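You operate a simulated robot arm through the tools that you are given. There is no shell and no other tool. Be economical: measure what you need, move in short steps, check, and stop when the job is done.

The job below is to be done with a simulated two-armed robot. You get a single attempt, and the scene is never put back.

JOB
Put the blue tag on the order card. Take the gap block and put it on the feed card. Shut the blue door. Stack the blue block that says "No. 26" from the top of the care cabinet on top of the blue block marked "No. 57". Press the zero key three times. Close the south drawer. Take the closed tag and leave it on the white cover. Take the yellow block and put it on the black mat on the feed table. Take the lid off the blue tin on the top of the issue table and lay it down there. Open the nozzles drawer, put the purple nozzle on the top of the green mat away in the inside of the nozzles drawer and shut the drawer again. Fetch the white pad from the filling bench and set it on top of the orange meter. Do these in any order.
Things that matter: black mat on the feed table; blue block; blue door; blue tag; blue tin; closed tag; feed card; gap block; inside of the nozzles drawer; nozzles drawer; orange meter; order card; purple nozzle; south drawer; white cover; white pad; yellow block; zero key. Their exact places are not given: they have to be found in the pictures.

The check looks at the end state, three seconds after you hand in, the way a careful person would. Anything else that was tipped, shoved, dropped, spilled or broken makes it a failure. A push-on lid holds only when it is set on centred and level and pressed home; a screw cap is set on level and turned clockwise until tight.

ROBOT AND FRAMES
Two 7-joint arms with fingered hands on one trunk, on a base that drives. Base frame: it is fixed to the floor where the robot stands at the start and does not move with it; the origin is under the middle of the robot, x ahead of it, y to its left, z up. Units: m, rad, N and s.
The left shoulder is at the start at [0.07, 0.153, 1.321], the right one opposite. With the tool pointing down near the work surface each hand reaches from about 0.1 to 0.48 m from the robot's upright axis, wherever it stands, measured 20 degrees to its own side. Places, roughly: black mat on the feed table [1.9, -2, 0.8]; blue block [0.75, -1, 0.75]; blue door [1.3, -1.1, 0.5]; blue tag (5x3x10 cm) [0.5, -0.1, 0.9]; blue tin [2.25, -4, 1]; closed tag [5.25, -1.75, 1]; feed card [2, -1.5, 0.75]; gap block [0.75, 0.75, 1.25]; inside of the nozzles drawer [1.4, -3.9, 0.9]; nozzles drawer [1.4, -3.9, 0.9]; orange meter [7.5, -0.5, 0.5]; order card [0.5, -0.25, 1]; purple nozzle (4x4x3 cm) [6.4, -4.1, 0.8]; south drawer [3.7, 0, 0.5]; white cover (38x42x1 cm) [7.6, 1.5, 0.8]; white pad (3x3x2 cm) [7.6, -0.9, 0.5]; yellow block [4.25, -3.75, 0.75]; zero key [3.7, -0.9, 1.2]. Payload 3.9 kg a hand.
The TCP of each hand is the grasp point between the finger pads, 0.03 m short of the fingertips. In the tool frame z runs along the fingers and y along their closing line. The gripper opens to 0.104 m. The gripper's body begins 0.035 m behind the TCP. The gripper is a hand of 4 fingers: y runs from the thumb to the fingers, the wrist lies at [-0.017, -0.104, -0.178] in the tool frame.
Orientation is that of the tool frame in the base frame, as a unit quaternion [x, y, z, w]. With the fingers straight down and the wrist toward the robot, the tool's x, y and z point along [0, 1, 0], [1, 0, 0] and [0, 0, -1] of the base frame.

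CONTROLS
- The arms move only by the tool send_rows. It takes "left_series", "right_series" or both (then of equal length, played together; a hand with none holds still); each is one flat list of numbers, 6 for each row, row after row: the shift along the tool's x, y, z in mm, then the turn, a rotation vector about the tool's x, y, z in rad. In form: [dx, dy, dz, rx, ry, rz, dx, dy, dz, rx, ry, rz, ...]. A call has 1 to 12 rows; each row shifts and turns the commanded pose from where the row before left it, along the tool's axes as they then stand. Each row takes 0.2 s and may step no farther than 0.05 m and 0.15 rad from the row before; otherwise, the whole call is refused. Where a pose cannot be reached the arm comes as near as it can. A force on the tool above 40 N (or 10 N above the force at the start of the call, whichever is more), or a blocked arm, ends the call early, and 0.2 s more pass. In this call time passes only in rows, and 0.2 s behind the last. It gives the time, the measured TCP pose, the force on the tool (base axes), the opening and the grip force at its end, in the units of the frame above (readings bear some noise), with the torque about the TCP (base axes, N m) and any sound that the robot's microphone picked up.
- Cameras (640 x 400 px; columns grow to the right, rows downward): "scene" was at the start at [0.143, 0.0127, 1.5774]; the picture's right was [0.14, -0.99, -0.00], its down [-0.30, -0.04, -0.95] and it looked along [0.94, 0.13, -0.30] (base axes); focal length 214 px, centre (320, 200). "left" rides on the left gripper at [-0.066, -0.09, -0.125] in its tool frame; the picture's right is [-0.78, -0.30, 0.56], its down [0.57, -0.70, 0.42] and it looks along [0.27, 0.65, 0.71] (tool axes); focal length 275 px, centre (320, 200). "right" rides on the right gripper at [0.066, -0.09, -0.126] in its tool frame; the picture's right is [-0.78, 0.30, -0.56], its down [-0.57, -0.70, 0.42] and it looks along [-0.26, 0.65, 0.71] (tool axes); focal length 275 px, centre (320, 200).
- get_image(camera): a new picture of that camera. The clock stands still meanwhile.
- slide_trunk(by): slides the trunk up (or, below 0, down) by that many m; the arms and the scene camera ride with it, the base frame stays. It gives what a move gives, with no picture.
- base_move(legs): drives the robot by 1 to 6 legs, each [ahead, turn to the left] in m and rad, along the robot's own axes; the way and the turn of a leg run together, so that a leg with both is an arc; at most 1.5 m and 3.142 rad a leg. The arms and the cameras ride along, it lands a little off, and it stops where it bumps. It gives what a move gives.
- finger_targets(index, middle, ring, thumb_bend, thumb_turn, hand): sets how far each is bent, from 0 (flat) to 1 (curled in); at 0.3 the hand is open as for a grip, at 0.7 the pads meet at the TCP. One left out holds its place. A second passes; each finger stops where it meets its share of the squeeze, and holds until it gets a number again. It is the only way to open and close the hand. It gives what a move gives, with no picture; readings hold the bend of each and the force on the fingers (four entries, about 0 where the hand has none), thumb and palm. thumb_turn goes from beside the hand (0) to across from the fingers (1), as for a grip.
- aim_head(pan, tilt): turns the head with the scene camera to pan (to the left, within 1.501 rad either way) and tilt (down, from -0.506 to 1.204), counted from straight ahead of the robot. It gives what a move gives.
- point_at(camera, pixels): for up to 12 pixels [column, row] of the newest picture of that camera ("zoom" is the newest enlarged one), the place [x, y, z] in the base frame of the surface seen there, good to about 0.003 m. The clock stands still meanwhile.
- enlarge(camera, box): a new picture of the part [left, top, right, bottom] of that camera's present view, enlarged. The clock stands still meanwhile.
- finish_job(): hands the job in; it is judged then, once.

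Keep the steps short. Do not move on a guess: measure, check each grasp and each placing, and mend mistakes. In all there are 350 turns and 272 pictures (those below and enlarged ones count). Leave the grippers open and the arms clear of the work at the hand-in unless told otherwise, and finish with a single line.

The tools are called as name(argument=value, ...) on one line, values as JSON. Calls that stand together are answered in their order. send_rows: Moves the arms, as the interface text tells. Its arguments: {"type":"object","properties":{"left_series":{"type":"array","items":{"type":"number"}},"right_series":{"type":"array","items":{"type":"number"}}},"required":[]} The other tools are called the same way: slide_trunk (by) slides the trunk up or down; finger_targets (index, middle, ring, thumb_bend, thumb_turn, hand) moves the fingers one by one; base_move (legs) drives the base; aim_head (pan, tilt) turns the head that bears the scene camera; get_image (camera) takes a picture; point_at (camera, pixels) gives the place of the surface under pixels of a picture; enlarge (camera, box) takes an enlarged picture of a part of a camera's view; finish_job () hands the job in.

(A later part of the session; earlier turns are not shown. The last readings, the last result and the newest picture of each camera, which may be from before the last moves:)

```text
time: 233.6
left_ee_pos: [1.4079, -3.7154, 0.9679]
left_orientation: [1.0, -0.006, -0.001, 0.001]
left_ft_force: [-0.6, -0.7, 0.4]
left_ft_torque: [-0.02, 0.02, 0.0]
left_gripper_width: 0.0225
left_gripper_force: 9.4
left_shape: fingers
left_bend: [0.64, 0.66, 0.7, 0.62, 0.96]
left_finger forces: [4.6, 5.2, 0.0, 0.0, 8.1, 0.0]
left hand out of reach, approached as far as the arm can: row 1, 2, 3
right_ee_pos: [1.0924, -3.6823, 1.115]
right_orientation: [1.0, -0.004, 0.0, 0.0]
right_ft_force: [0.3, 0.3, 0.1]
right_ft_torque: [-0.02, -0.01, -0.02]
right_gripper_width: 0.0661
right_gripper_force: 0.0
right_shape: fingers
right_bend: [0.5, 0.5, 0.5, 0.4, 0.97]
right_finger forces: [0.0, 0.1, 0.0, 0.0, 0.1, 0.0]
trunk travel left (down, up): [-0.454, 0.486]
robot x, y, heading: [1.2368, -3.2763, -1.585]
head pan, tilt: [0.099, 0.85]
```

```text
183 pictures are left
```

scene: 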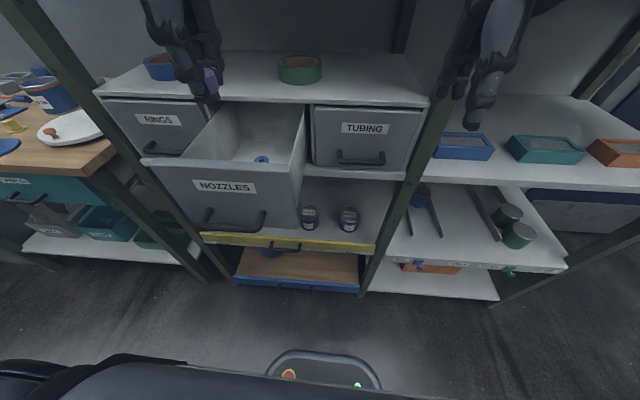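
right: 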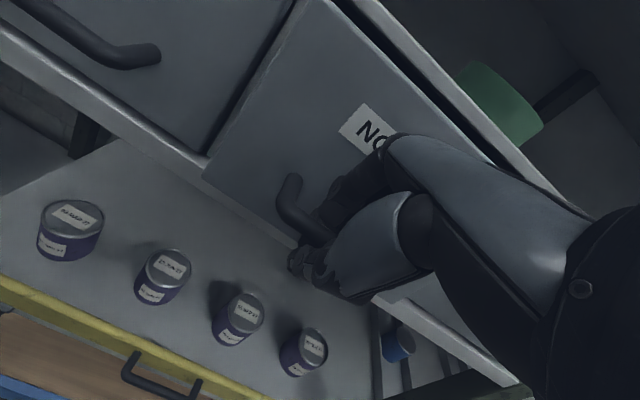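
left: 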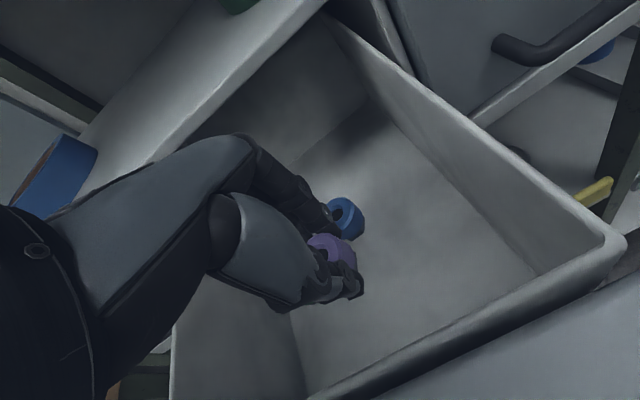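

The arm is at its inner limit and drifts forward, so I back the base 4.5 cm and finish the descent with the trunk.

base_move(legs=[[-0.045, 0]])

slide_trunk(by=-0.025)

get_image(camera="left")

enlarge(camera="scene", box=[135, 70, 327, 190])

```text
time: 234.5
left_ee_pos: [1.4087, -3.6719, 0.9666]
left_orientation: [1.0, -0.005, -0.001, 0.001]
left_ft_force: [-0.4, 0.5, -0.7]
left_ft_torque: [-0.02, -0.01, -0.01]
left_gripper_width: 0.0224
left_gripper_force: 9.7
left_shape: fingers
left_bend: [0.64, 0.66, 0.7, 0.62, 0.96]
left_finger forces: [4.8, 5.7, 0.1, 0.0, 8.7, 0.0]
right_ee_pos: [1.094, -3.6387, 1.1137]
right_orientation: [1.0, -0.004, 0.0, 0.0]
right_ft_force: [-0.2, 0.1, -1.0]
right_ft_torque: [-0.04, 0.0, 0.01]
right_gripper_width: 0.0661
right_gripper_force: 0.0
right_shape: fingers
right_bend: [0.5, 0.5, 0.5, 0.4, 0.97]
right_finger forces: [0.0, 0.0, 0.0, 0.1, 0.0, 0.0]
trunk travel left (down, up): [-0.454, 0.486]
robot x, y, heading: [1.2359, -3.2345, -1.58]
head pan, tilt: [0.099, 0.85]
```

```text
time: 235.2
left_ee_pos: [1.4095, -3.6716, 0.9427]
left_orientation: [1.0, -0.006, -0.002, 0.001]
left_ft_force: [-0.3, 0.3, 0.1]
left_ft_torque: [0.02, -0.02, 0.0]
left_gripper_width: 0.0226
left_gripper_force: 9.5
left_shape: fingers
left_bend: [0.64, 0.66, 0.7, 0.62, 0.96]
left_finger forces: [4.9, 5.7, 0.1, 0.0, 8.7, 0.0]
right_ee_pos: [1.094, -3.638, 1.0881]
right_orientation: [1.0, -0.005, 0.0, -0.001]
right_ft_force: [0.5, -0.1, -0.6]
right_ft_torque: [0.04, -0.01, 0.02]
right_gripper_width: 0.0664
right_gripper_force: 0.0
right_shape: fingers
right_bend: [0.5, 0.5, 0.5, 0.4, 0.97]
right_finger forces: [0.1, 0.1, 0.0, 0.1, 0.0, 0.0]
trunk travel left (down, up): [-0.429, 0.511]
robot x, y, heading: [1.2361, -3.232, -1.588]
head pan, tilt: [0.099, 0.85]
```

```text
182 pictures are left
```

left: 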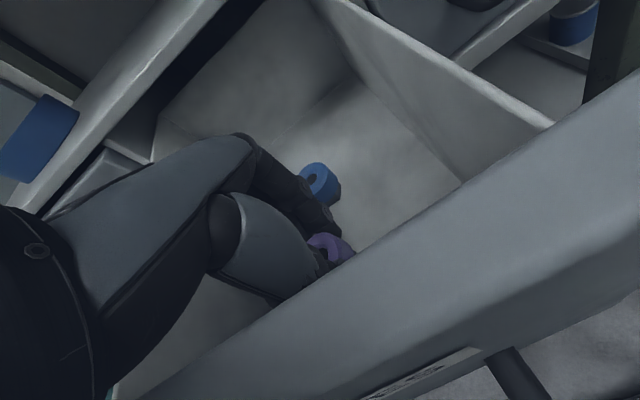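

```text
3.33 times, centred on (231, 130) of scene
```

zoom: 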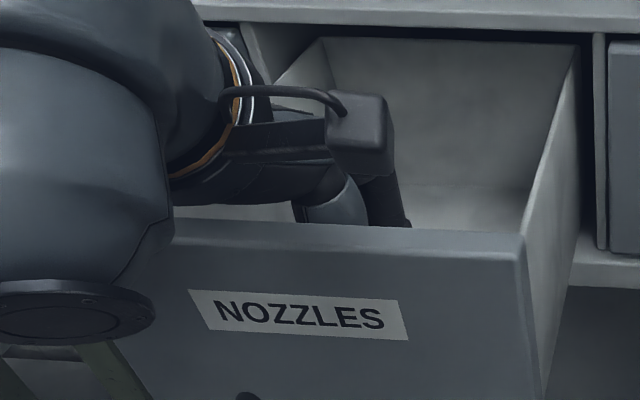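

About 6 mm above the floor, nothing touching. A little more down, then release.

slide_trunk(by=-0.005)

finger_targets(hand="left", index=0.52, middle=0.52, ring=0.52, thumb_bend=0.54)

slide_trunk(by=0.1)

get_image(camera="left")

```text
time: 235.8
left_ee_pos: [1.4088, -3.6729, 0.9367]
left_orientation: [1.0, -0.004, -0.003, 0.0]
left_ft_force: [0.2, 0.1, 0.2]
left_ft_torque: [0.02, -0.01, 0.01]
left_gripper_width: 0.0222
left_gripper_force: 9.2
left_shape: fingers
left_bend: [0.64, 0.66, 0.7, 0.62, 0.96]
left_finger forces: [4.9, 5.6, 0.0, 0.0, 8.7, 0.0]
right_ee_pos: [1.0938, -3.6393, 1.0845]
right_orientation: [1.0, -0.005, -0.001, -0.001]
right_ft_force: [0.3, 0.1, -0.4]
right_ft_torque: [0.03, -0.02, -0.01]
right_gripper_width: 0.0664
right_gripper_force: 0.1
right_shape: fingers
right_bend: [0.5, 0.5, 0.5, 0.4, 0.97]
right_finger forces: [0.1, 0.0, 0.0, 0.0, 0.0, 0.1]
trunk travel left (down, up): [-0.424, 0.516]
robot x, y, heading: [1.2361, -3.2316, -1.587]
head pan, tilt: [0.099, 0.85]
```

```text
time: 236.8
left_ee_pos: [1.4079, -3.6715, 0.9367]
left_orientation: [1.0, -0.004, -0.001, 0.0]
left_ft_force: [0.0, 0.1, -0.5]
left_ft_torque: [-0.01, 0.02, -0.01]
left_gripper_width: 0.0454
left_gripper_force: 0.1
left_shape: fingers
left_bend: [0.52, 0.52, 0.52, 0.54, 0.97]
left_finger forces: [0.1, 0.0, 0.0, 0.0, 0.0, 0.0]
right_ee_pos: [1.0937, -3.639, 1.0845]
right_orientation: [1.0, -0.005, 0.0, -0.001]
right_ft_force: [-0.6, 0.4, -0.3]
right_ft_torque: [0.01, 0.04, 0.02]
right_gripper_width: 0.0659
right_gripper_force: 0.1
right_shape: fingers
right_bend: [0.5, 0.5, 0.5, 0.4, 0.97]
right_finger forces: [0.0, 0.0, 0.0, 0.1, 0.1, 0.0]
trunk travel left (down, up): [-0.424, 0.516]
robot x, y, heading: [1.2368, -3.2314, -1.584]
head pan, tilt: [0.099, 0.85]
```

```text
time: 238.1
left_ee_pos: [1.4103, -3.6716, 1.037]
left_orientation: [1.0, -0.004, -0.001, 0.001]
left_ft_force: [0.4, 0.0, -0.3]
left_ft_torque: [0.02, 0.04, 0.01]
left_gripper_width: 0.0456
left_gripper_force: 0.0
left_shape: fingers
left_bend: [0.52, 0.52, 0.52, 0.54, 0.97]
left_finger forces: [0.0, 0.0, 0.0, 0.0, 0.1, 0.0]
right_ee_pos: [1.0928, -3.6382, 1.1848]
right_orientation: [1.0, -0.004, 0.0, -0.001]
right_ft_force: [0.3, 0.7, 0.7]
right_ft_torque: [0.0, 0.0, 0.03]
right_gripper_width: 0.0662
right_gripper_force: 0.2
right_shape: fingers
right_bend: [0.5, 0.5, 0.5, 0.4, 0.97]
right_finger forces: [0.1, 0.0, 0.0, 0.1, 0.1, 0.0]
trunk travel left (down, up): [-0.524, 0.416]
robot x, y, heading: [1.2327, -3.2333, -1.586]
head pan, tilt: [0.099, 0.85]
```

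```text
180 pictures are left
```

left: 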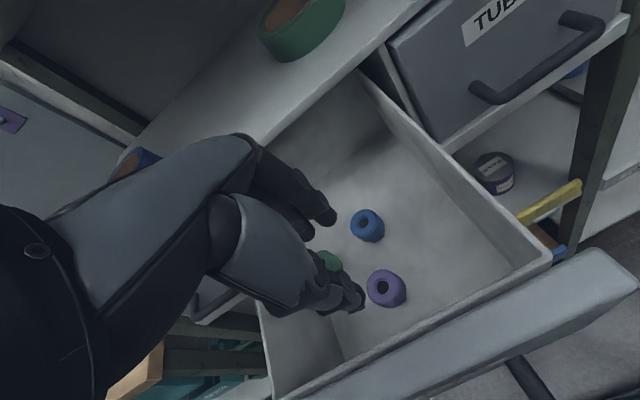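

The purple nozzle stands in the drawer. I raise the trunk, back off 0.16 m, and lower the hand in front of the drawer front to push it shut.

slide_trunk(by=0.075)

base_move(legs=[[-0.17, 0]])

slide_trunk(by=-0.115)

send_rows(right_series=[0, -35, -20, 0, 0, 0, 0, -35, -20, 0, 0, 0])

get_image(camera="scene")

get_image(camera="left")

```text
time: 239.2
left_ee_pos: [1.4096, -3.6723, 1.1128]
left_orientation: [1.0, -0.004, -0.001, 0.001]
left_ft_force: [0.4, 0.0, -0.1]
left_ft_torque: [-0.01, 0.01, -0.02]
left_gripper_width: 0.0454
left_gripper_force: 0.1
left_shape: fingers
left_bend: [0.52, 0.52, 0.52, 0.54, 0.97]
left_finger forces: [0.0, 0.1, 0.1, 0.1, 0.0, 0.0]
right_ee_pos: [1.0935, -3.6406, 1.2591]
right_orientation: [1.0, -0.005, -0.001, -0.001]
right_ft_force: [0.9, 0.1, -1.5]
right_ft_torque: [0.02, -0.01, -0.02]
right_gripper_width: 0.0665
right_gripper_force: 0.1
right_shape: fingers
right_bend: [0.5, 0.5, 0.5, 0.4, 0.97]
right_finger forces: [0.1, 0.0, 0.0, 0.1, 0.0, 0.0]
trunk travel left (down, up): [-0.599, 0.341]
robot x, y, heading: [1.2329, -3.233, -1.585]
head pan, tilt: [0.099, 0.85]
```

```text
time: 240.7
left_ee_pos: [1.4121, -3.5022, 1.1111]
left_orientation: [1.0, -0.004, -0.001, -0.001]
left_ft_force: [0.0, -1.1, 0.6]
left_ft_torque: [0.01, -0.03, 0.0]
left_gripper_width: 0.0456
left_gripper_force: 0.0
left_shape: fingers
left_bend: [0.52, 0.52, 0.52, 0.54, 0.97]
left_finger forces: [0.0, 0.0, 0.0, 0.0, 0.1, 0.0]
right_ee_pos: [1.096, -3.4714, 1.2593]
right_orientation: [1.0, -0.005, 0.001, -0.001]
right_ft_force: [-0.2, 0.2, 0.0]
right_ft_torque: [0.0, -0.02, 0.02]
right_gripper_width: 0.0664
right_gripper_force: 0.1
right_shape: fingers
right_bend: [0.5, 0.5, 0.5, 0.4, 0.97]
right_finger forces: [0.0, 0.0, 0.1, 0.1, 0.0, 0.1]
trunk travel left (down, up): [-0.599, 0.341]
robot x, y, heading: [1.2368, -3.063, -1.59]
head pan, tilt: [0.099, 0.85]
```

```text
time: 242.2
left_ee_pos: [1.4114, -3.5024, 0.9962]
left_orientation: [1.0, -0.005, -0.001, 0.001]
left_ft_force: [0.0, 0.9, 0.0]
left_ft_torque: [-0.03, -0.04, 0.0]
left_gripper_width: 0.0456
left_gripper_force: 0.1
left_shape: fingers
left_bend: [0.52, 0.52, 0.52, 0.54, 0.97]
left_finger forces: [0.0, 0.0, 0.1, 0.0, 0.0, 0.0]
right_ee_pos: [1.0966, -3.4703, 1.144]
right_orientation: [1.0, -0.005, 0.0, -0.001]
right_ft_force: [0.7, 0.4, -0.4]
right_ft_torque: [0.03, -0.01, -0.01]
right_gripper_width: 0.0663
right_gripper_force: 0.0
right_shape: fingers
right_bend: [0.5, 0.5, 0.5, 0.4, 0.97]
right_finger forces: [0.0, 0.0, 0.0, 0.1, 0.0, 0.0]
trunk travel left (down, up): [-0.484, 0.456]
robot x, y, heading: [1.2397, -3.0602, -1.584]
head pan, tilt: [0.099, 0.85]
```

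```text
time: 242.8
left_ee_pos: [1.4104, -3.5008, 0.9973]
left_orientation: [1.0, -0.005, -0.001, 0.001]
left_ft_force: [-0.3, -0.4, -0.1]
left_ft_torque: [0.03, -0.01, 0.0]
left_gripper_width: 0.0455
left_gripper_force: 0.1
left_shape: fingers
left_bend: [0.52, 0.52, 0.52, 0.54, 0.97]
left_finger forces: [0.0, 0.1, 0.0, 0.0, 0.0, 0.0]
right_ee_pos: [1.097, -3.3998, 1.1842]
right_orientation: [1.0, -0.004, 0.0, -0.001]
right_ft_force: [0.5, -0.1, 0.2]
right_ft_torque: [-0.04, 0.01, -0.02]
right_gripper_width: 0.0663
right_gripper_force: 0.0
right_shape: fingers
right_bend: [0.5, 0.5, 0.5, 0.4, 0.97]
right_finger forces: [0.0, 0.0, 0.1, 0.0, 0.0, 0.0]
trunk travel left (down, up): [-0.484, 0.456]
robot x, y, heading: [1.2372, -3.0614, -1.584]
head pan, tilt: [0.099, 0.85]
```

```text
179 pictures are left
```

scene: 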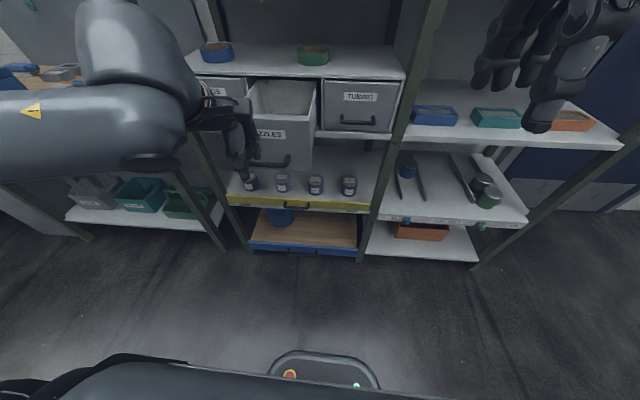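

```text
178 pictures are left
```

left: 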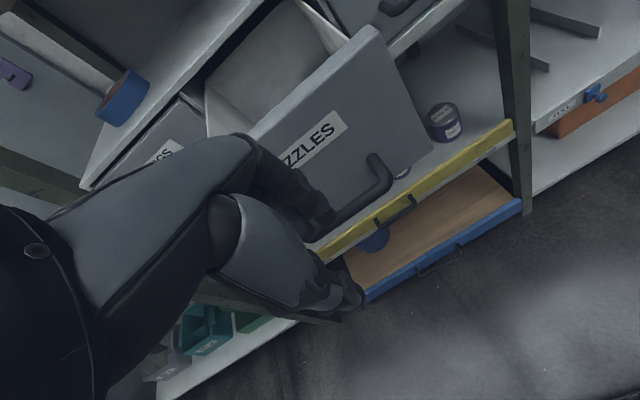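

I push by driving forward 0.12 m.

base_move(legs=[[0.13, 0]])

get_image(camera="scene")

```text
time: 244.1
left_ee_pos: [1.4094, -3.633, 0.9972]
left_orientation: [1.0, -0.006, -0.002, 0.001]
left_ft_force: [-0.5, 0.8, -0.7]
left_ft_torque: [0.04, 0.01, -0.01]
left_gripper_width: 0.0455
left_gripper_force: 0.1
left_shape: fingers
left_bend: [0.52, 0.52, 0.52, 0.54, 0.97]
left_finger forces: [0.1, 0.1, 0.0, 0.0, 0.0, 0.0]
right_ee_pos: [1.0941, -3.5304, 1.1848]
right_orientation: [1.0, -0.004, 0.0, -0.001]
right_ft_force: [-0.4, -0.7, -0.3]
right_ft_torque: [-0.01, 0.01, -0.01]
right_gripper_width: 0.0662
right_gripper_force: 0.0
right_shape: fingers
right_bend: [0.5, 0.5, 0.5, 0.4, 0.97]
right_finger forces: [0.0, 0.0, 0.0, 0.0, 0.0, 0.0]
trunk travel left (down, up): [-0.484, 0.456]
robot x, y, heading: [1.2374, -3.1966, -1.588]
head pan, tilt: [0.099, 0.85]
```

```text
177 pictures are left
```

scene: 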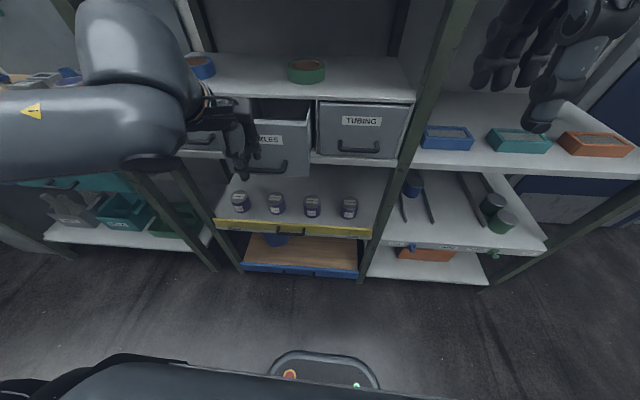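

point_at(camera="scene", pixels=[[190, 100], [60, 120], [130, 40], [185, 150], [205, 220], [90, 30], [265, 140]])

```text
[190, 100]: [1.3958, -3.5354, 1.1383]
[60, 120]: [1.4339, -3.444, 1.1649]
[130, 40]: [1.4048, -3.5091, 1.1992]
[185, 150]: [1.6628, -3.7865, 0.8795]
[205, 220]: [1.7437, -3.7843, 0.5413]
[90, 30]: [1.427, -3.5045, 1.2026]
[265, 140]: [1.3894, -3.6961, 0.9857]
```

The front is at -3.696; 0.093 more to go. I push 0.09.

base_move(legs=[[0.088, 0]])

get_image(camera="scene")

point_at(camera="scene", pixels=[[290, 140], [345, 145], [270, 130], [205, 125], [280, 155]])

```text
time: 245.1
left_ee_pos: [1.4085, -3.7219, 0.9968]
left_orientation: [1.0, -0.005, -0.002, 0.0]
left_ft_force: [-0.2, -0.8, 0.1]
left_ft_torque: [0.0, 0.04, 0.02]
left_gripper_width: 0.0455
left_gripper_force: 0.1
left_shape: fingers
left_bend: [0.52, 0.52, 0.52, 0.54, 0.97]
left_finger forces: [0.0, 0.0, 0.1, 0.0, 0.0, 0.1]
right_ee_pos: [1.0937, -3.6186, 1.1833]
right_orientation: [1.0, -0.004, 0.001, -0.002]
right_ft_force: [1.2, -0.3, -0.1]
right_ft_torque: [0.02, 0.01, 0.01]
right_gripper_width: 0.0664
right_gripper_force: 0.0
right_shape: fingers
right_bend: [0.5, 0.5, 0.5, 0.4, 0.97]
right_finger forces: [0.0, 0.0, 0.1, 0.1, 0.0, 0.0]
trunk travel left (down, up): [-0.484, 0.456]
robot x, y, heading: [1.237, -3.2796, -1.585]
head pan, tilt: [0.099, 0.85]
```

```text
176 pictures are left
```

scene: 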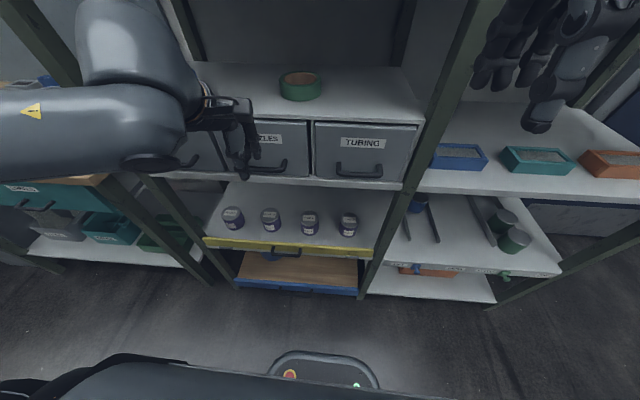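

```text
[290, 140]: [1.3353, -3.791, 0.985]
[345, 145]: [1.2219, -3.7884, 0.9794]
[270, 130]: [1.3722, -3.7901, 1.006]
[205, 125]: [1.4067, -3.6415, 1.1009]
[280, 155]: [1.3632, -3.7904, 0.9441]
```

Drawer front is flush (-3.790). Next the gap block and cabinet. I raise the hands, back out, and drive round the feed table's east side.

base_move(legs=[[-0.4, 0], [0, 1.58]])

slide_trunk(by=0.2)

base_move(legs=[[0.9, 0], [0.78, 0], [0, 1.57], [1.1, 0], [1.1, 0]])

aim_head(pan=0.9, tilt=0.4)

get_image(camera="scene")

aim_head(pan=-0.7, tilt=0.4)

get_image(camera="scene")

```text
time: 251.4
left_ee_pos: [1.6823, -2.7115, 0.9969]
left_orientation: [0.713, 0.701, -0.001, 0.002]
left_ft_force: [-0.3, 1.0, -0.2]
left_ft_torque: [0.01, 0.02, -0.02]
left_gripper_width: 0.0455
left_gripper_force: 0.0
left_shape: fingers
left_bend: [0.52, 0.52, 0.52, 0.54, 0.97]
left_finger forces: [0.0, 0.0, 0.0, 0.1, 0.1, 0.1]
right_ee_pos: [1.5769, -3.0274, 1.1848]
right_orientation: [0.712, 0.703, -0.001, -0.001]
right_ft_force: [0.3, 0.3, -1.1]
right_ft_torque: [0.0, -0.01, -0.01]
right_gripper_width: 0.0662
right_gripper_force: 0.1
right_shape: fingers
right_bend: [0.5, 0.5, 0.5, 0.4, 0.97]
right_finger forces: [0.0, 0.0, 0.0, 0.1, 0.0, 0.1]
trunk travel left (down, up): [-0.484, 0.456]
robot x, y, heading: [1.2429, -2.8836, -0.017]
head pan, tilt: [0.099, 0.85]
```

```text
time: 253.6
left_ee_pos: [1.6822, -2.7118, 1.1962]
left_orientation: [0.712, 0.702, -0.001, 0.002]
left_ft_force: [-0.6, 1.1, 1.0]
left_ft_torque: [0.01, -0.02, 0.03]
left_gripper_width: 0.0453
left_gripper_force: 0.1
left_shape: fingers
left_bend: [0.52, 0.52, 0.52, 0.54, 0.97]
left_finger forces: [0.1, 0.1, 0.0, 0.1, 0.0, 0.0]
right_ee_pos: [1.5775, -3.0274, 1.3832]
right_orientation: [0.712, 0.702, -0.001, -0.001]
right_ft_force: [-0.3, 0.7, -0.5]
right_ft_torque: [-0.01, 0.05, -0.02]
right_gripper_width: 0.0664
right_gripper_force: 0.2
right_shape: fingers
right_bend: [0.5, 0.5, 0.5, 0.4, 0.97]
right_finger forces: [0.0, 0.1, 0.0, 0.1, 0.0, 0.0]
trunk travel left (down, up): [-0.684, 0.256]
robot x, y, heading: [1.2412, -2.8823, -0.019]
head pan, tilt: [0.099, 0.85]
```

```text
time: 276.3
left_ee_pos: [2.8279, -0.2821, 1.1981]
left_orientation: [0.019, 1.0, 0.0, 0.002]
left_ft_force: [-1.0, 0.0, 0.0]
left_ft_torque: [-0.01, -0.02, 0.04]
left_gripper_width: 0.0456
left_gripper_force: 0.0
left_shape: fingers
left_bend: [0.52, 0.52, 0.52, 0.54, 0.97]
left_finger forces: [0.0, 0.0, 0.0, 0.0, 0.1, 0.1]
right_ee_pos: [3.1393, -0.3949, 1.3853]
right_orientation: [0.018, 1.0, 0.001, -0.001]
right_ft_force: [1.0, 0.0, -0.5]
right_ft_torque: [0.01, 0.03, -0.01]
right_gripper_width: 0.0664
right_gripper_force: 0.0
right_shape: fingers
right_bend: [0.5, 0.5, 0.5, 0.4, 0.97]
right_finger forces: [0.0, 0.0, 0.1, 0.0, 0.0, 0.0]
trunk travel left (down, up): [-0.684, 0.256]
robot x, y, heading: [2.9905, -0.7319, 1.529]
head pan, tilt: [0.099, 0.85]
```

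```text
time: 277.4
left_ee_pos: [2.8266, -0.2814, 1.1971]
left_orientation: [0.019, 1.0, 0.001, 0.002]
left_ft_force: [-1.2, 0.2, -0.4]
left_ft_torque: [0.01, -0.01, 0.0]
left_gripper_width: 0.0458
left_gripper_force: 0.0
left_shape: fingers
left_bend: [0.52, 0.52, 0.52, 0.54, 0.97]
left_finger forces: [0.0, 0.0, 0.1, 0.1, 0.1, 0.1]
right_ee_pos: [3.1379, -0.3933, 1.3842]
right_orientation: [0.018, 1.0, 0.0, 0.0]
right_ft_force: [0.0, -0.1, 0.4]
right_ft_torque: [0.03, 0.01, -0.01]
right_gripper_width: 0.0664
right_gripper_force: 0.0
right_shape: fingers
right_bend: [0.5, 0.5, 0.5, 0.4, 0.97]
right_finger forces: [0.1, 0.0, 0.0, 0.0, 0.0, 0.0]
trunk travel left (down, up): [-0.684, 0.256]
robot x, y, heading: [2.9928, -0.7258, 1.53]
head pan, tilt: [0.901, 0.4]
```

```text
175 pictures are left
```

scene: 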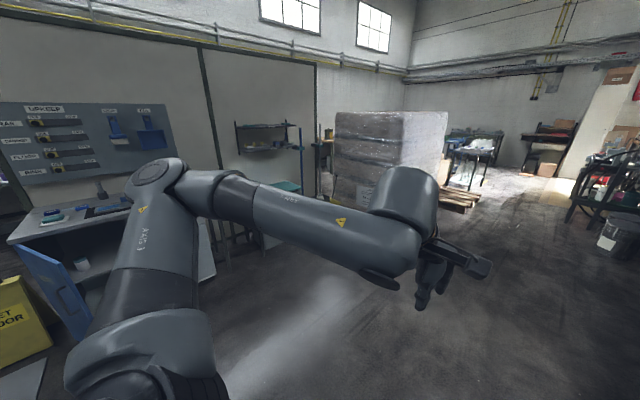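

```text
time: 279.1
left_ee_pos: [2.8279, -0.2825, 1.1974]
left_orientation: [0.018, 1.0, 0.001, 0.001]
left_ft_force: [0.3, -0.2, 0.8]
left_ft_torque: [0.0, 0.02, 0.0]
left_gripper_width: 0.0456
left_gripper_force: 0.0
left_shape: fingers
left_bend: [0.52, 0.52, 0.52, 0.54, 0.97]
left_finger forces: [0.1, 0.0, 0.1, 0.0, 0.1, 0.0]
right_ee_pos: [3.1388, -0.3928, 1.3844]
right_orientation: [0.018, 1.0, 0.0, 0.0]
right_ft_force: [0.6, 0.3, -0.9]
right_ft_torque: [-0.01, 0.0, 0.03]
right_gripper_width: 0.0665
right_gripper_force: 0.0
right_shape: fingers
right_bend: [0.5, 0.5, 0.5, 0.4, 0.97]
right_finger forces: [0.0, 0.0, 0.1, 0.0, 0.1, 0.0]
trunk travel left (down, up): [-0.684, 0.256]
robot x, y, heading: [2.9871, -0.7288, 1.534]
head pan, tilt: [-0.7, 0.4]
```

```text
174 pictures are left
```

scene: 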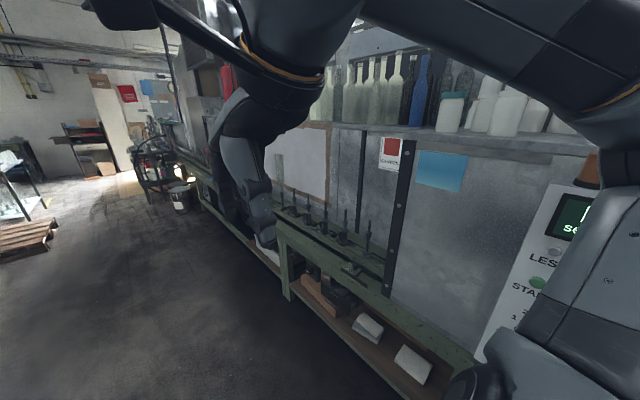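

The machine is right beside me: I turn east to face it for the zero key and the south drawer.

base_move(legs=[[0, -1.53]])

aim_head(pan=0, tilt=0.5)

get_image(camera="scene")

```text
time: 283.2
left_ee_pos: [3.4271, -0.5489, 1.1981]
left_orientation: [0.708, 0.706, -0.001, 0.002]
left_ft_force: [0.1, 0.2, -0.4]
left_ft_torque: [-0.02, -0.01, 0.05]
left_gripper_width: 0.0454
left_gripper_force: 0.1
left_shape: fingers
left_bend: [0.52, 0.52, 0.52, 0.54, 0.97]
left_finger forces: [0.0, 0.1, 0.0, 0.1, 0.1, 0.0]
right_ee_pos: [3.3261, -0.8647, 1.3842]
right_orientation: [0.708, 0.706, 0.0, 0.0]
right_ft_force: [0.2, -0.1, 0.2]
right_ft_torque: [-0.01, 0.04, -0.02]
right_gripper_width: 0.0662
right_gripper_force: 0.1
right_shape: fingers
right_bend: [0.5, 0.5, 0.5, 0.4, 0.97]
right_finger forces: [0.0, 0.1, 0.1, 0.0, 0.0, 0.0]
trunk travel left (down, up): [-0.684, 0.256]
robot x, y, heading: [2.9889, -0.7247, -0.007]
head pan, tilt: [-0.7, 0.4]
```

```text
time: 284.3
left_ee_pos: [3.4269, -0.5489, 1.1976]
left_orientation: [0.708, 0.707, -0.001, 0.002]
left_ft_force: [-0.2, 0.1, -0.6]
left_ft_torque: [0.01, 0.01, 0.0]
left_gripper_width: 0.0457
left_gripper_force: 0.0
left_shape: fingers
left_bend: [0.52, 0.52, 0.52, 0.54, 0.97]
left_finger forces: [0.0, 0.0, 0.1, 0.1, 0.0, 0.1]
right_ee_pos: [3.3267, -0.8647, 1.3851]
right_orientation: [0.708, 0.706, 0.0, 0.0]
right_ft_force: [1.0, 0.0, -0.6]
right_ft_torque: [0.0, 0.01, 0.02]
right_gripper_width: 0.0664
right_gripper_force: 0.0
right_shape: fingers
right_bend: [0.5, 0.5, 0.5, 0.4, 0.97]
right_finger forces: [0.0, 0.0, 0.1, 0.0, 0.1, 0.0]
trunk travel left (down, up): [-0.684, 0.256]
robot x, y, heading: [2.9895, -0.7251, -0.009]
head pan, tilt: [0.0, 0.499]
```

```text
173 pictures are left
```

scene: 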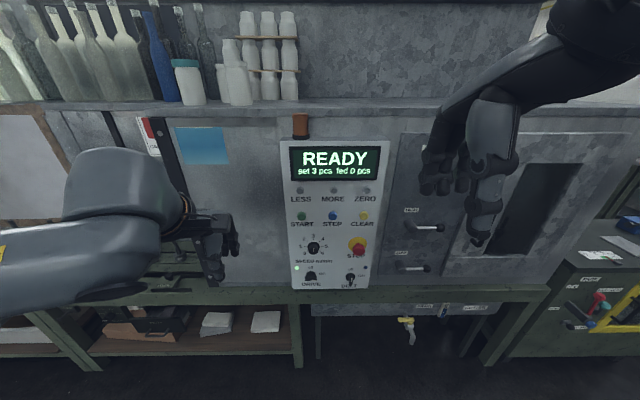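

enlarge(camera="scene", box=[280, 135, 400, 210])

point_at(camera="zoom", pixels=[[462, 297], [462, 285], [445, 300], [480, 300], [430, 310], [290, 297], [117, 297], [448, 330], [445, 430]])

point_at(camera="scene", pixels=[[365, 192], [357, 245], [343, 282], [320, 295], [320, 245], [350, 110], [300, 125], [120, 310], [200, 330]])

```text
5.33 times, centred on (340, 172) of scene
```

zoom: 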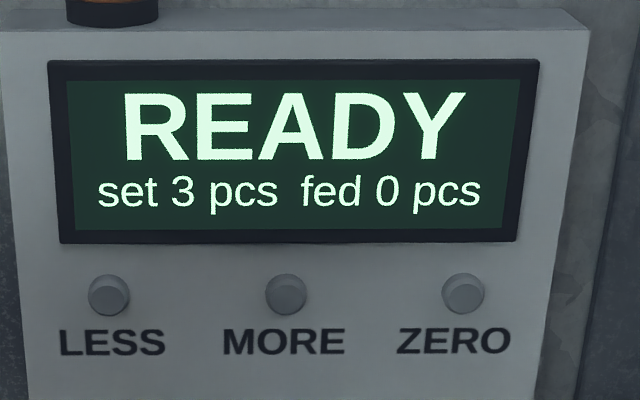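

```text
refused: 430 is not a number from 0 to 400
```

```text
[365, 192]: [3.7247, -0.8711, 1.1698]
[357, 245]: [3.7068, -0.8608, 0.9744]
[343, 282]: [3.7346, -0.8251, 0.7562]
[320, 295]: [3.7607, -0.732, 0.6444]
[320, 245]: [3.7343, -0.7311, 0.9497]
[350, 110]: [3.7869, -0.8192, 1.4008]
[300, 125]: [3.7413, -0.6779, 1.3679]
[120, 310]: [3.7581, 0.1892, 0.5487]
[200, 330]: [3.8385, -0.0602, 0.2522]
```

The zero key is at (3.725, -0.871, 1.170). I make a pointing index with the right hand, move it forward and pitch it so the finger points at the panel.

finger_targets(hand="right", index=0.3, middle=1.0, ring=1.0, thumb_bend=0.8, thumb_turn=0.3)

send_rows(right_series=[0, 40, 0, 0, 0, 0, 0, 40, 0, 0, 0, 0, 0, 40, 0, 0, 0, 0, 0, 0, 0, -0.15, 0, 0, 0, 0, 0, -0.15, 0, 0, 0, 0, 0, -0.15, 0, 0, 0, 0, 0, -0.15, 0, 0, 0, 0, 0, -0.15, 0, 0, 0, 0, 0, -0.15, 0, 0, 0, 0, 0, -0.15, 0, 0, 0, 0, 0, -0.15, 0, 0])

get_image(camera="scene")

get_image(camera="right")

```text
time: 285.3
left_ee_pos: [3.427, -0.5487, 1.1965]
left_orientation: [0.708, 0.706, 0.0, 0.002]
left_ft_force: [-0.4, 0.2, 0.3]
left_ft_torque: [-0.01, -0.02, -0.01]
left_gripper_width: 0.0454
left_gripper_force: 0.1
left_shape: fingers
left_bend: [0.52, 0.52, 0.52, 0.54, 0.97]
left_finger forces: [0.0, 0.0, 0.0, 0.0, 0.0, 0.0]
right_ee_pos: [3.3266, -0.8641, 1.3846]
right_orientation: [0.707, 0.707, 0.0, -0.001]
right_ft_force: [-0.2, -0.8, -0.3]
right_ft_torque: [0.0, 0.01, 0.0]
right_gripper_width: 0.0616
right_gripper_force: 0.0
right_shape: fingers
right_bend: [0.3, 1.0, 1.0, 0.8, 0.31]
right_finger forces: [0.1, 0.1, 0.1, 0.0, 0.0, 0.1]
trunk travel left (down, up): [-0.684, 0.256]
robot x, y, heading: [2.9903, -0.7291, -0.006]
head pan, tilt: [0.0, 0.499]
```

```text
time: 287.7
left_ee_pos: [3.4289, -0.5487, 1.1971]
left_orientation: [0.708, 0.707, 0.0, 0.001]
left_ft_force: [-0.2, -0.1, 1.2]
left_ft_torque: [0.01, 0.0, -0.01]
left_gripper_width: 0.0455
left_gripper_force: 0.0
left_shape: fingers
left_bend: [0.52, 0.52, 0.52, 0.54, 0.97]
left_finger forces: [0.0, 0.1, 0.0, 0.1, 0.0, 0.0]
right_ee_pos: [3.4475, -0.8659, 1.3833]
right_orientation: [0.585, 0.583, 0.398, 0.398]
right_ft_force: [0.7, -0.2, 0.2]
right_ft_torque: [0.01, -0.01, -0.01]
right_gripper_width: 0.0615
right_gripper_force: 0.2
right_shape: fingers
right_bend: [0.3, 1.0, 1.0, 0.8, 0.31]
right_finger forces: [0.0, 0.0, 0.0, 0.0, 0.1, 0.0]
trunk travel left (down, up): [-0.684, 0.256]
robot x, y, heading: [2.9893, -0.7258, -0.003]
head pan, tilt: [0.0, 0.499]
```

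```text
171 pictures are left
```

scene: 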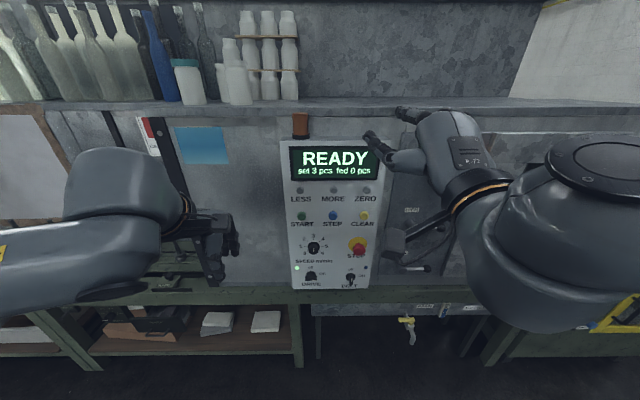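

```text
170 pictures are left
```

right: 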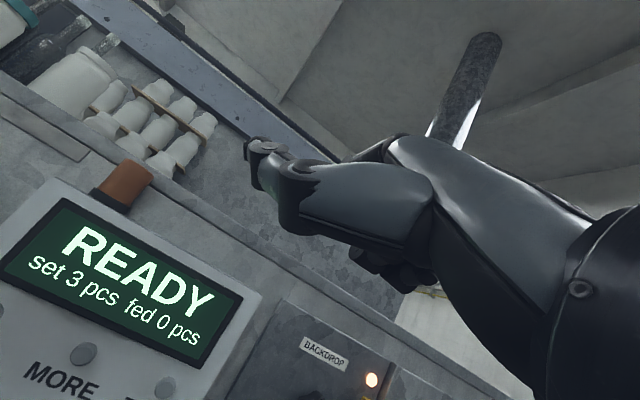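

The thumb sticks out beside the index. I curl the thumb across and look again.

finger_targets(hand="right", index=0.2, thumb_bend=1.0, thumb_turn=1.0)

get_image(camera="right")

enlarge(camera="scene", box=[340, 70, 500, 170])

```text
time: 288.7
left_ee_pos: [3.4264, -0.5487, 1.1966]
left_orientation: [0.707, 0.707, 0.0, 0.002]
left_ft_force: [0.0, -0.1, -0.1]
left_ft_torque: [-0.01, 0.02, 0.01]
left_gripper_width: 0.0459
left_gripper_force: 0.1
left_shape: fingers
left_bend: [0.52, 0.52, 0.52, 0.54, 0.97]
left_finger forces: [0.1, 0.1, 0.1, 0.0, 0.0, 0.1]
right_ee_pos: [3.446, -0.8639, 1.3857]
right_orientation: [0.584, 0.584, 0.398, 0.399]
right_ft_force: [-0.2, -0.1, 0.0]
right_ft_torque: [-0.01, -0.01, -0.01]
right_gripper_width: 0.0325
right_gripper_force: 0.0
right_shape: fingers
right_bend: [0.2, 1.0, 1.0, 1.0, 1.0]
right_finger forces: [0.0, 0.0, 0.0, 0.0, 0.0, 0.0]
trunk travel left (down, up): [-0.684, 0.256]
robot x, y, heading: [2.989, -0.7292, -0.003]
head pan, tilt: [0.0, 0.499]
```

```text
169 pictures are left
```

right: 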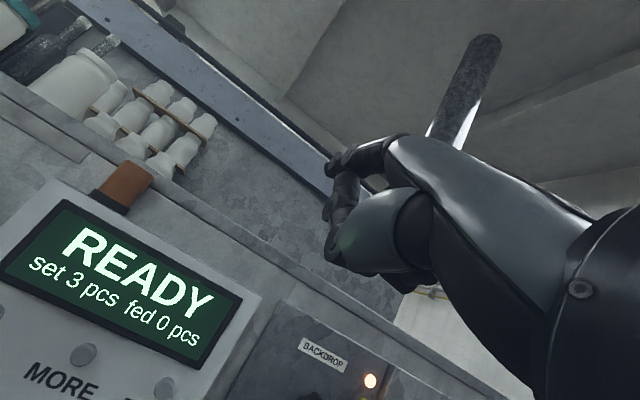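

```text
4.00 times, centred on (420, 120) of scene
```

zoom: 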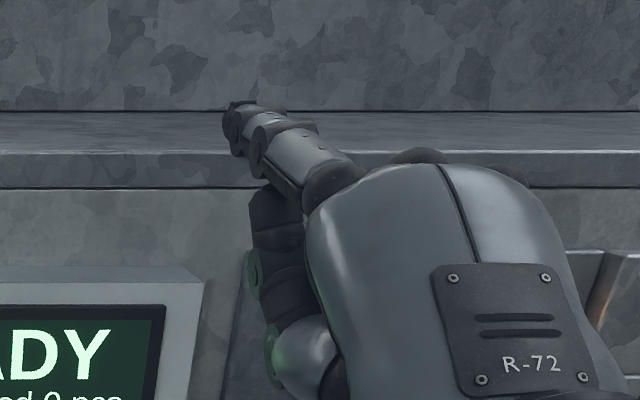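

The index now points forward alone. I measure its tip.

point_at(camera="zoom", pixels=[[235, 110], [232, 130], [240, 140], [290, 140], [275, 220], [255, 120]])

```text
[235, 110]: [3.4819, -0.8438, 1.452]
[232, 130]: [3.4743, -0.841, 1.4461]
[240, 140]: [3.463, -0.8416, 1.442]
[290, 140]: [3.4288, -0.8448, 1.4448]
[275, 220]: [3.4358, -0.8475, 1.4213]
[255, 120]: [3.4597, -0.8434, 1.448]
```

Tip = TCP + (0.039, 0.020, 0.061). I drive 0.1 m nearer and lower the hand to the key's height.

base_move(legs=[[0.1, 0]])

send_rows(right_series=[-5, -43, 16.7, 0, 0, 0, -5, -43, 16.7, 0, 0, 0, -5, -43, 16.7, 0, 0, 0, -4, -43, 16.7, 0, 0, 0, -4, -43, 16.7, 0, 0, 0, -4, -42, 16.5, 0, 0, 0])

get_image(camera="scene")

get_image(camera="right")

```text
time: 289.9
left_ee_pos: [3.5251, -0.5501, 1.1973]
left_orientation: [0.708, 0.707, 0.0, 0.002]
left_ft_force: [0.1, -1.0, 1.0]
left_ft_torque: [-0.05, -0.03, 0.02]
left_gripper_width: 0.0456
left_gripper_force: 0.0
left_shape: fingers
left_bend: [0.52, 0.52, 0.52, 0.54, 0.97]
left_finger forces: [0.0, 0.1, 0.0, 0.1, 0.1, 0.0]
right_ee_pos: [3.5444, -0.8643, 1.3855]
right_orientation: [0.584, 0.583, 0.399, 0.399]
right_ft_force: [0.6, -0.4, 0.4]
right_ft_torque: [-0.02, -0.04, 0.01]
right_gripper_width: 0.0329
right_gripper_force: 0.0
right_shape: fingers
right_bend: [0.2, 1.0, 1.0, 1.0, 1.0]
right_finger forces: [0.0, 0.1, 0.0, 0.0, 0.1, 0.0]
trunk travel left (down, up): [-0.684, 0.256]
robot x, y, heading: [3.0865, -0.7233, -0.003]
head pan, tilt: [0.0, 0.499]
```

```text
time: 291.3
left_ee_pos: [3.5262, -0.5492, 1.1973]
left_orientation: [0.708, 0.706, 0.0, 0.002]
left_ft_force: [-0.4, -0.3, -0.5]
left_ft_torque: [-0.04, 0.01, -0.01]
left_gripper_width: 0.0454
left_gripper_force: 0.0
left_shape: fingers
left_bend: [0.52, 0.52, 0.52, 0.54, 0.97]
left_finger forces: [0.1, 0.1, 0.1, 0.1, 0.0, 0.0]
right_ee_pos: [3.5465, -0.8661, 1.3846]
right_orientation: [0.584, 0.583, 0.399, 0.399]
right_ft_force: [-0.1, -0.4, 0.7]
right_ft_torque: [0.01, 0.01, 0.04]
right_gripper_width: 0.0325
right_gripper_force: 0.1
right_shape: fingers
right_bend: [0.2, 1.0, 1.0, 1.0, 1.0]
right_finger forces: [0.1, 0.0, 0.1, 0.0, 0.0, 0.0]
right hand out of reach, approached as far as the arm can: row 1, 2, 3, 4, 5, 6
trunk travel left (down, up): [-0.684, 0.256]
robot x, y, heading: [3.085, -0.7241, -0.007]
head pan, tilt: [0.0, 0.499]
```

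```text
167 pictures are left
```

scene: 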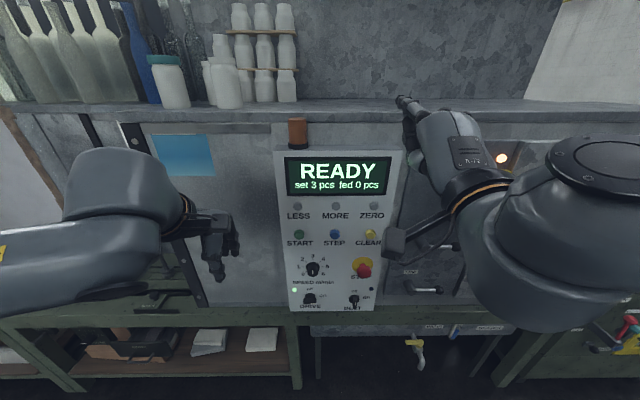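

```text
166 pictures are left
```

right: 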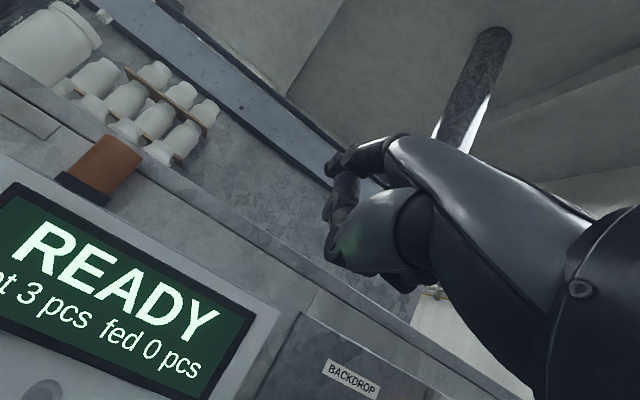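

The arm cannot go down in this pitch, so I lower the trunk by 0.276 instead.

slide_trunk(by=-0.276)

get_image(camera="scene")

get_image(camera="right")

```text
time: 294.1
left_ee_pos: [3.5275, -0.5486, 0.9208]
left_orientation: [0.707, 0.707, -0.001, 0.002]
left_ft_force: [-1.1, 0.1, -0.9]
left_ft_torque: [0.02, 0.01, 0.0]
left_gripper_width: 0.0452
left_gripper_force: 0.1
left_shape: fingers
left_bend: [0.52, 0.52, 0.52, 0.54, 0.97]
left_finger forces: [0.1, 0.0, 0.0, 0.1, 0.0, 0.1]
right_ee_pos: [3.545, -0.8642, 1.1097]
right_orientation: [0.584, 0.584, 0.398, 0.399]
right_ft_force: [-0.3, 0.1, -1.0]
right_ft_torque: [-0.01, 0.0, -0.02]
right_gripper_width: 0.0327
right_gripper_force: 0.0
right_shape: fingers
right_bend: [0.2, 1.0, 1.0, 1.0, 1.0]
right_finger forces: [0.0, 0.1, 0.1, 0.0, 0.1, 0.0]
trunk travel left (down, up): [-0.408, 0.532]
robot x, y, heading: [3.0867, -0.7279, -0.007]
head pan, tilt: [0.0, 0.499]
```

```text
165 pictures are left
```

scene: 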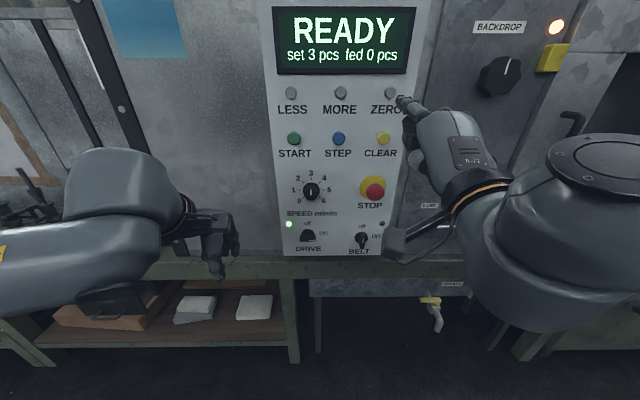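

```text
164 pictures are left
```

right: 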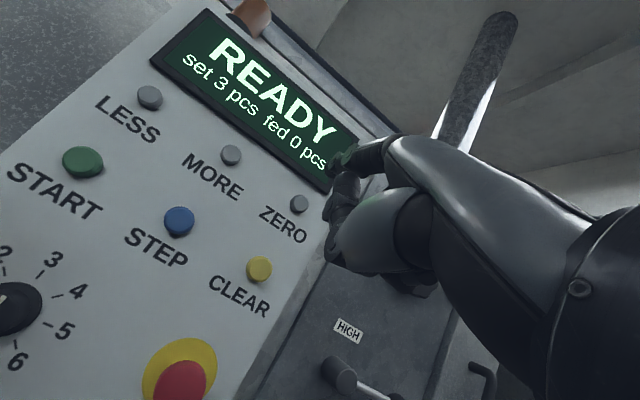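

enlarge(camera="scene", box=[360, 70, 440, 120])

point_at(camera="zoom", pixels=[[235, 185], [225, 170], [245, 180], [210, 200], [300, 220], [325, 220], [345, 225]])

```text
8.00 times, centred on (400, 95) of scene
```

zoom: 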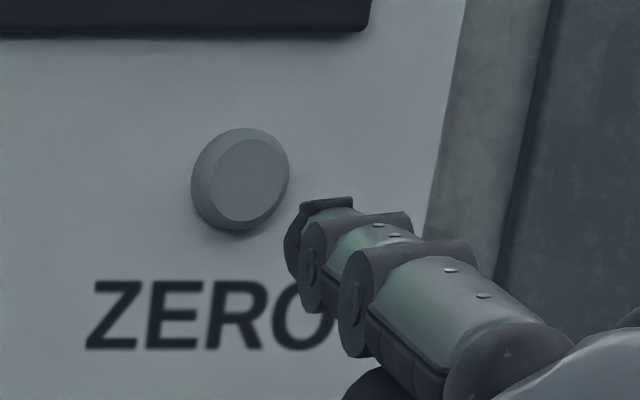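

```text
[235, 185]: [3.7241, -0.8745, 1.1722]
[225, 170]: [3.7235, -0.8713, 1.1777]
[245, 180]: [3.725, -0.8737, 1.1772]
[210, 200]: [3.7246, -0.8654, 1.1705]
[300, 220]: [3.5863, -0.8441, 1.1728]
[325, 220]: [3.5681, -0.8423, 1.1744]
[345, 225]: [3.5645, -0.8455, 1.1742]
```

Key centre (3.724, -0.874, 1.176); tip (3.587, -0.845, 1.171). I shift sideways and forward with the arm.

slide_trunk(by=0.005)

send_rows(right_series=[-29, 0, 0, 0, 0, 0, 0, 14, 37, 0, 0, 0, 0, 14, 37, 0, 0, 0])

enlarge(camera="scene", box=[360, 70, 440, 120])

```text
time: 294.6
left_ee_pos: [3.5262, -0.5485, 0.927]
left_orientation: [0.708, 0.706, -0.001, 0.002]
left_ft_force: [0.3, -0.2, 0.1]
left_ft_torque: [0.05, 0.02, 0.0]
left_gripper_width: 0.0458
left_gripper_force: 0.1
left_shape: fingers
left_bend: [0.52, 0.52, 0.52, 0.54, 0.97]
left_finger forces: [0.0, 0.0, 0.0, 0.1, 0.0, 0.0]
right_ee_pos: [3.5453, -0.8651, 1.1146]
right_orientation: [0.583, 0.584, 0.399, 0.398]
right_ft_force: [-0.1, -0.6, -0.6]
right_ft_torque: [0.0, 0.0, 0.0]
right_gripper_width: 0.0326
right_gripper_force: 0.0
right_shape: fingers
right_bend: [0.2, 1.0, 1.0, 1.0, 1.0]
right_finger forces: [0.0, 0.0, 0.1, 0.0, 0.0, 0.0]
trunk travel left (down, up): [-0.413, 0.527]
robot x, y, heading: [3.0878, -0.7287, -0.003]
head pan, tilt: [0.0, 0.499]
```

```text
time: 295.4
left_ee_pos: [3.5271, -0.5478, 0.9247]
left_orientation: [0.707, 0.707, -0.001, 0.002]
left_ft_force: [-0.1, 0.3, 0.6]
left_ft_torque: [0.01, -0.03, 0.0]
left_gripper_width: 0.0457
left_gripper_force: 0.1
left_shape: fingers
left_bend: [0.52, 0.52, 0.52, 0.54, 0.97]
left_finger forces: [0.0, 0.0, 0.0, 0.0, 0.0, 0.0]
right_ee_pos: [3.6254, -0.8935, 1.1129]
right_orientation: [0.584, 0.583, 0.399, 0.4]
right_ft_force: [-0.6, 0.8, -0.5]
right_ft_torque: [0.03, -0.02, 0.02]
right_gripper_width: 0.0325
right_gripper_force: 0.1
right_shape: fingers
right_bend: [0.2, 1.0, 1.0, 1.0, 1.0]
right_finger forces: [0.0, 0.1, 0.1, 0.1, 0.0, 0.0]
trunk travel left (down, up): [-0.413, 0.527]
robot x, y, heading: [3.0879, -0.7262, -0.002]
head pan, tilt: [0.0, 0.499]
```

```text
8.00 times, centred on (400, 95) of scene
```

zoom: 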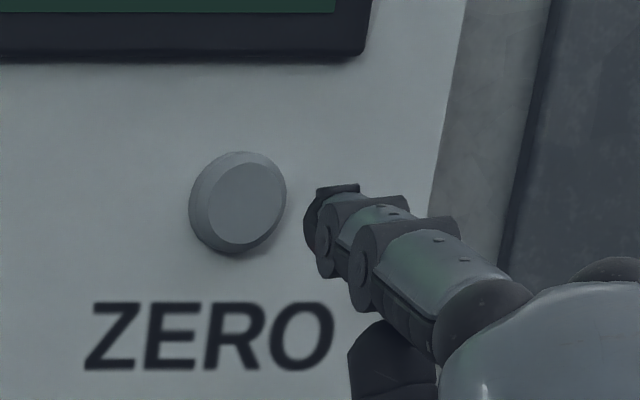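

send_rows(right_series=[0, 7.5, 19, 0, 0, 0, 0, 7.5, 19, 0, 0, 0])

enlarge(camera="scene", box=[360, 70, 440, 120])

get_image(camera="right")

```text
time: 296.0
left_ee_pos: [3.5269, -0.5485, 0.9265]
left_orientation: [0.708, 0.707, 0.0, 0.002]
left_ft_force: [-0.1, -0.5, -0.3]
left_ft_torque: [-0.06, 0.01, 0.01]
left_gripper_width: 0.0454
left_gripper_force: 0.0
left_shape: fingers
left_bend: [0.52, 0.52, 0.52, 0.54, 0.97]
left_finger forces: [0.0, 0.0, 0.0, 0.1, 0.0, 0.1]
right_ee_pos: [3.6672, -0.8949, 1.1134]
right_orientation: [0.584, 0.584, 0.399, 0.399]
right_ft_force: [0.0, 0.4, -0.1]
right_ft_torque: [-0.01, 0.02, -0.01]
right_gripper_width: 0.0326
right_gripper_force: 0.1
right_shape: fingers
right_bend: [0.2, 1.0, 1.0, 1.0, 1.0]
right_finger forces: [0.0, 0.0, 0.0, 0.0, 0.0, 0.1]
trunk travel left (down, up): [-0.413, 0.527]
robot x, y, heading: [3.0919, -0.7267, -0.005]
head pan, tilt: [0.0, 0.499]
```

```text
8.00 times, centred on (400, 95) of scene
```

zoom: 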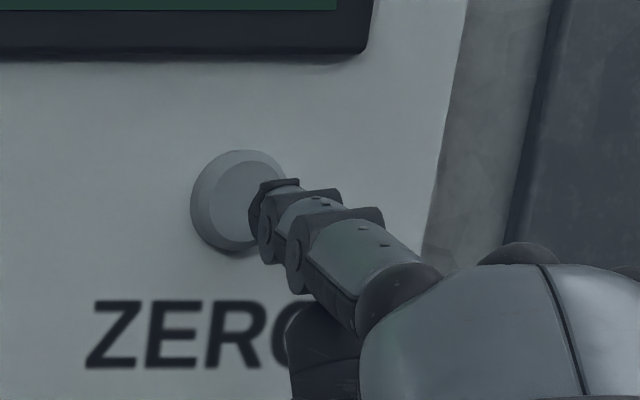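

```text
160 pictures are left
```

right: 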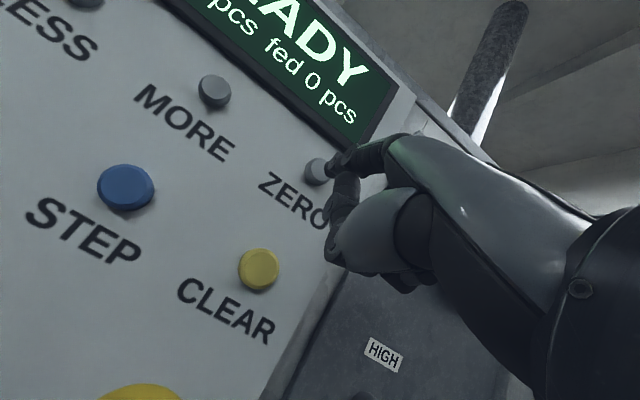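

Aligned. I press forward in small steps, watching for force and a click.

send_rows(right_series=[0, 2.2, 5.6, 0, 0, 0, 0, 2.2, 5.6, 0, 0, 0, 0, 1.5, 3.7, 0, 0, 0])

```text
time: 296.8
left_ee_pos: [3.526, -0.5487, 0.9254]
left_orientation: [0.707, 0.707, -0.001, 0.002]
left_ft_force: [0.6, -1.1, -0.4]
left_ft_torque: [0.0, 0.0, 0.02]
left_gripper_width: 0.0453
left_gripper_force: 0.1
left_shape: fingers
left_bend: [0.52, 0.52, 0.52, 0.54, 0.97]
left_finger forces: [0.0, 0.0, 0.0, 0.0, 0.0, 0.0]
right_ee_pos: [3.6821, -0.8936, 1.1146]
right_orientation: [0.584, 0.584, 0.399, 0.399]
right_ft_force: [-1.7, -0.3, -0.4]
right_ft_torque: [0.0, -0.04, 0.03]
right_gripper_width: 0.0326
right_gripper_force: 0.8
right_shape: fingers
right_bend: [0.2, 1.0, 1.0, 1.0, 1.0]
right_finger forces: [1.4, 0.0, 0.0, 0.0, 0.1, 0.0]
trunk travel left (down, up): [-0.413, 0.527]
robot x, y, heading: [3.0885, -0.726, -0.009]
head pan, tilt: [0.0, 0.499]
```

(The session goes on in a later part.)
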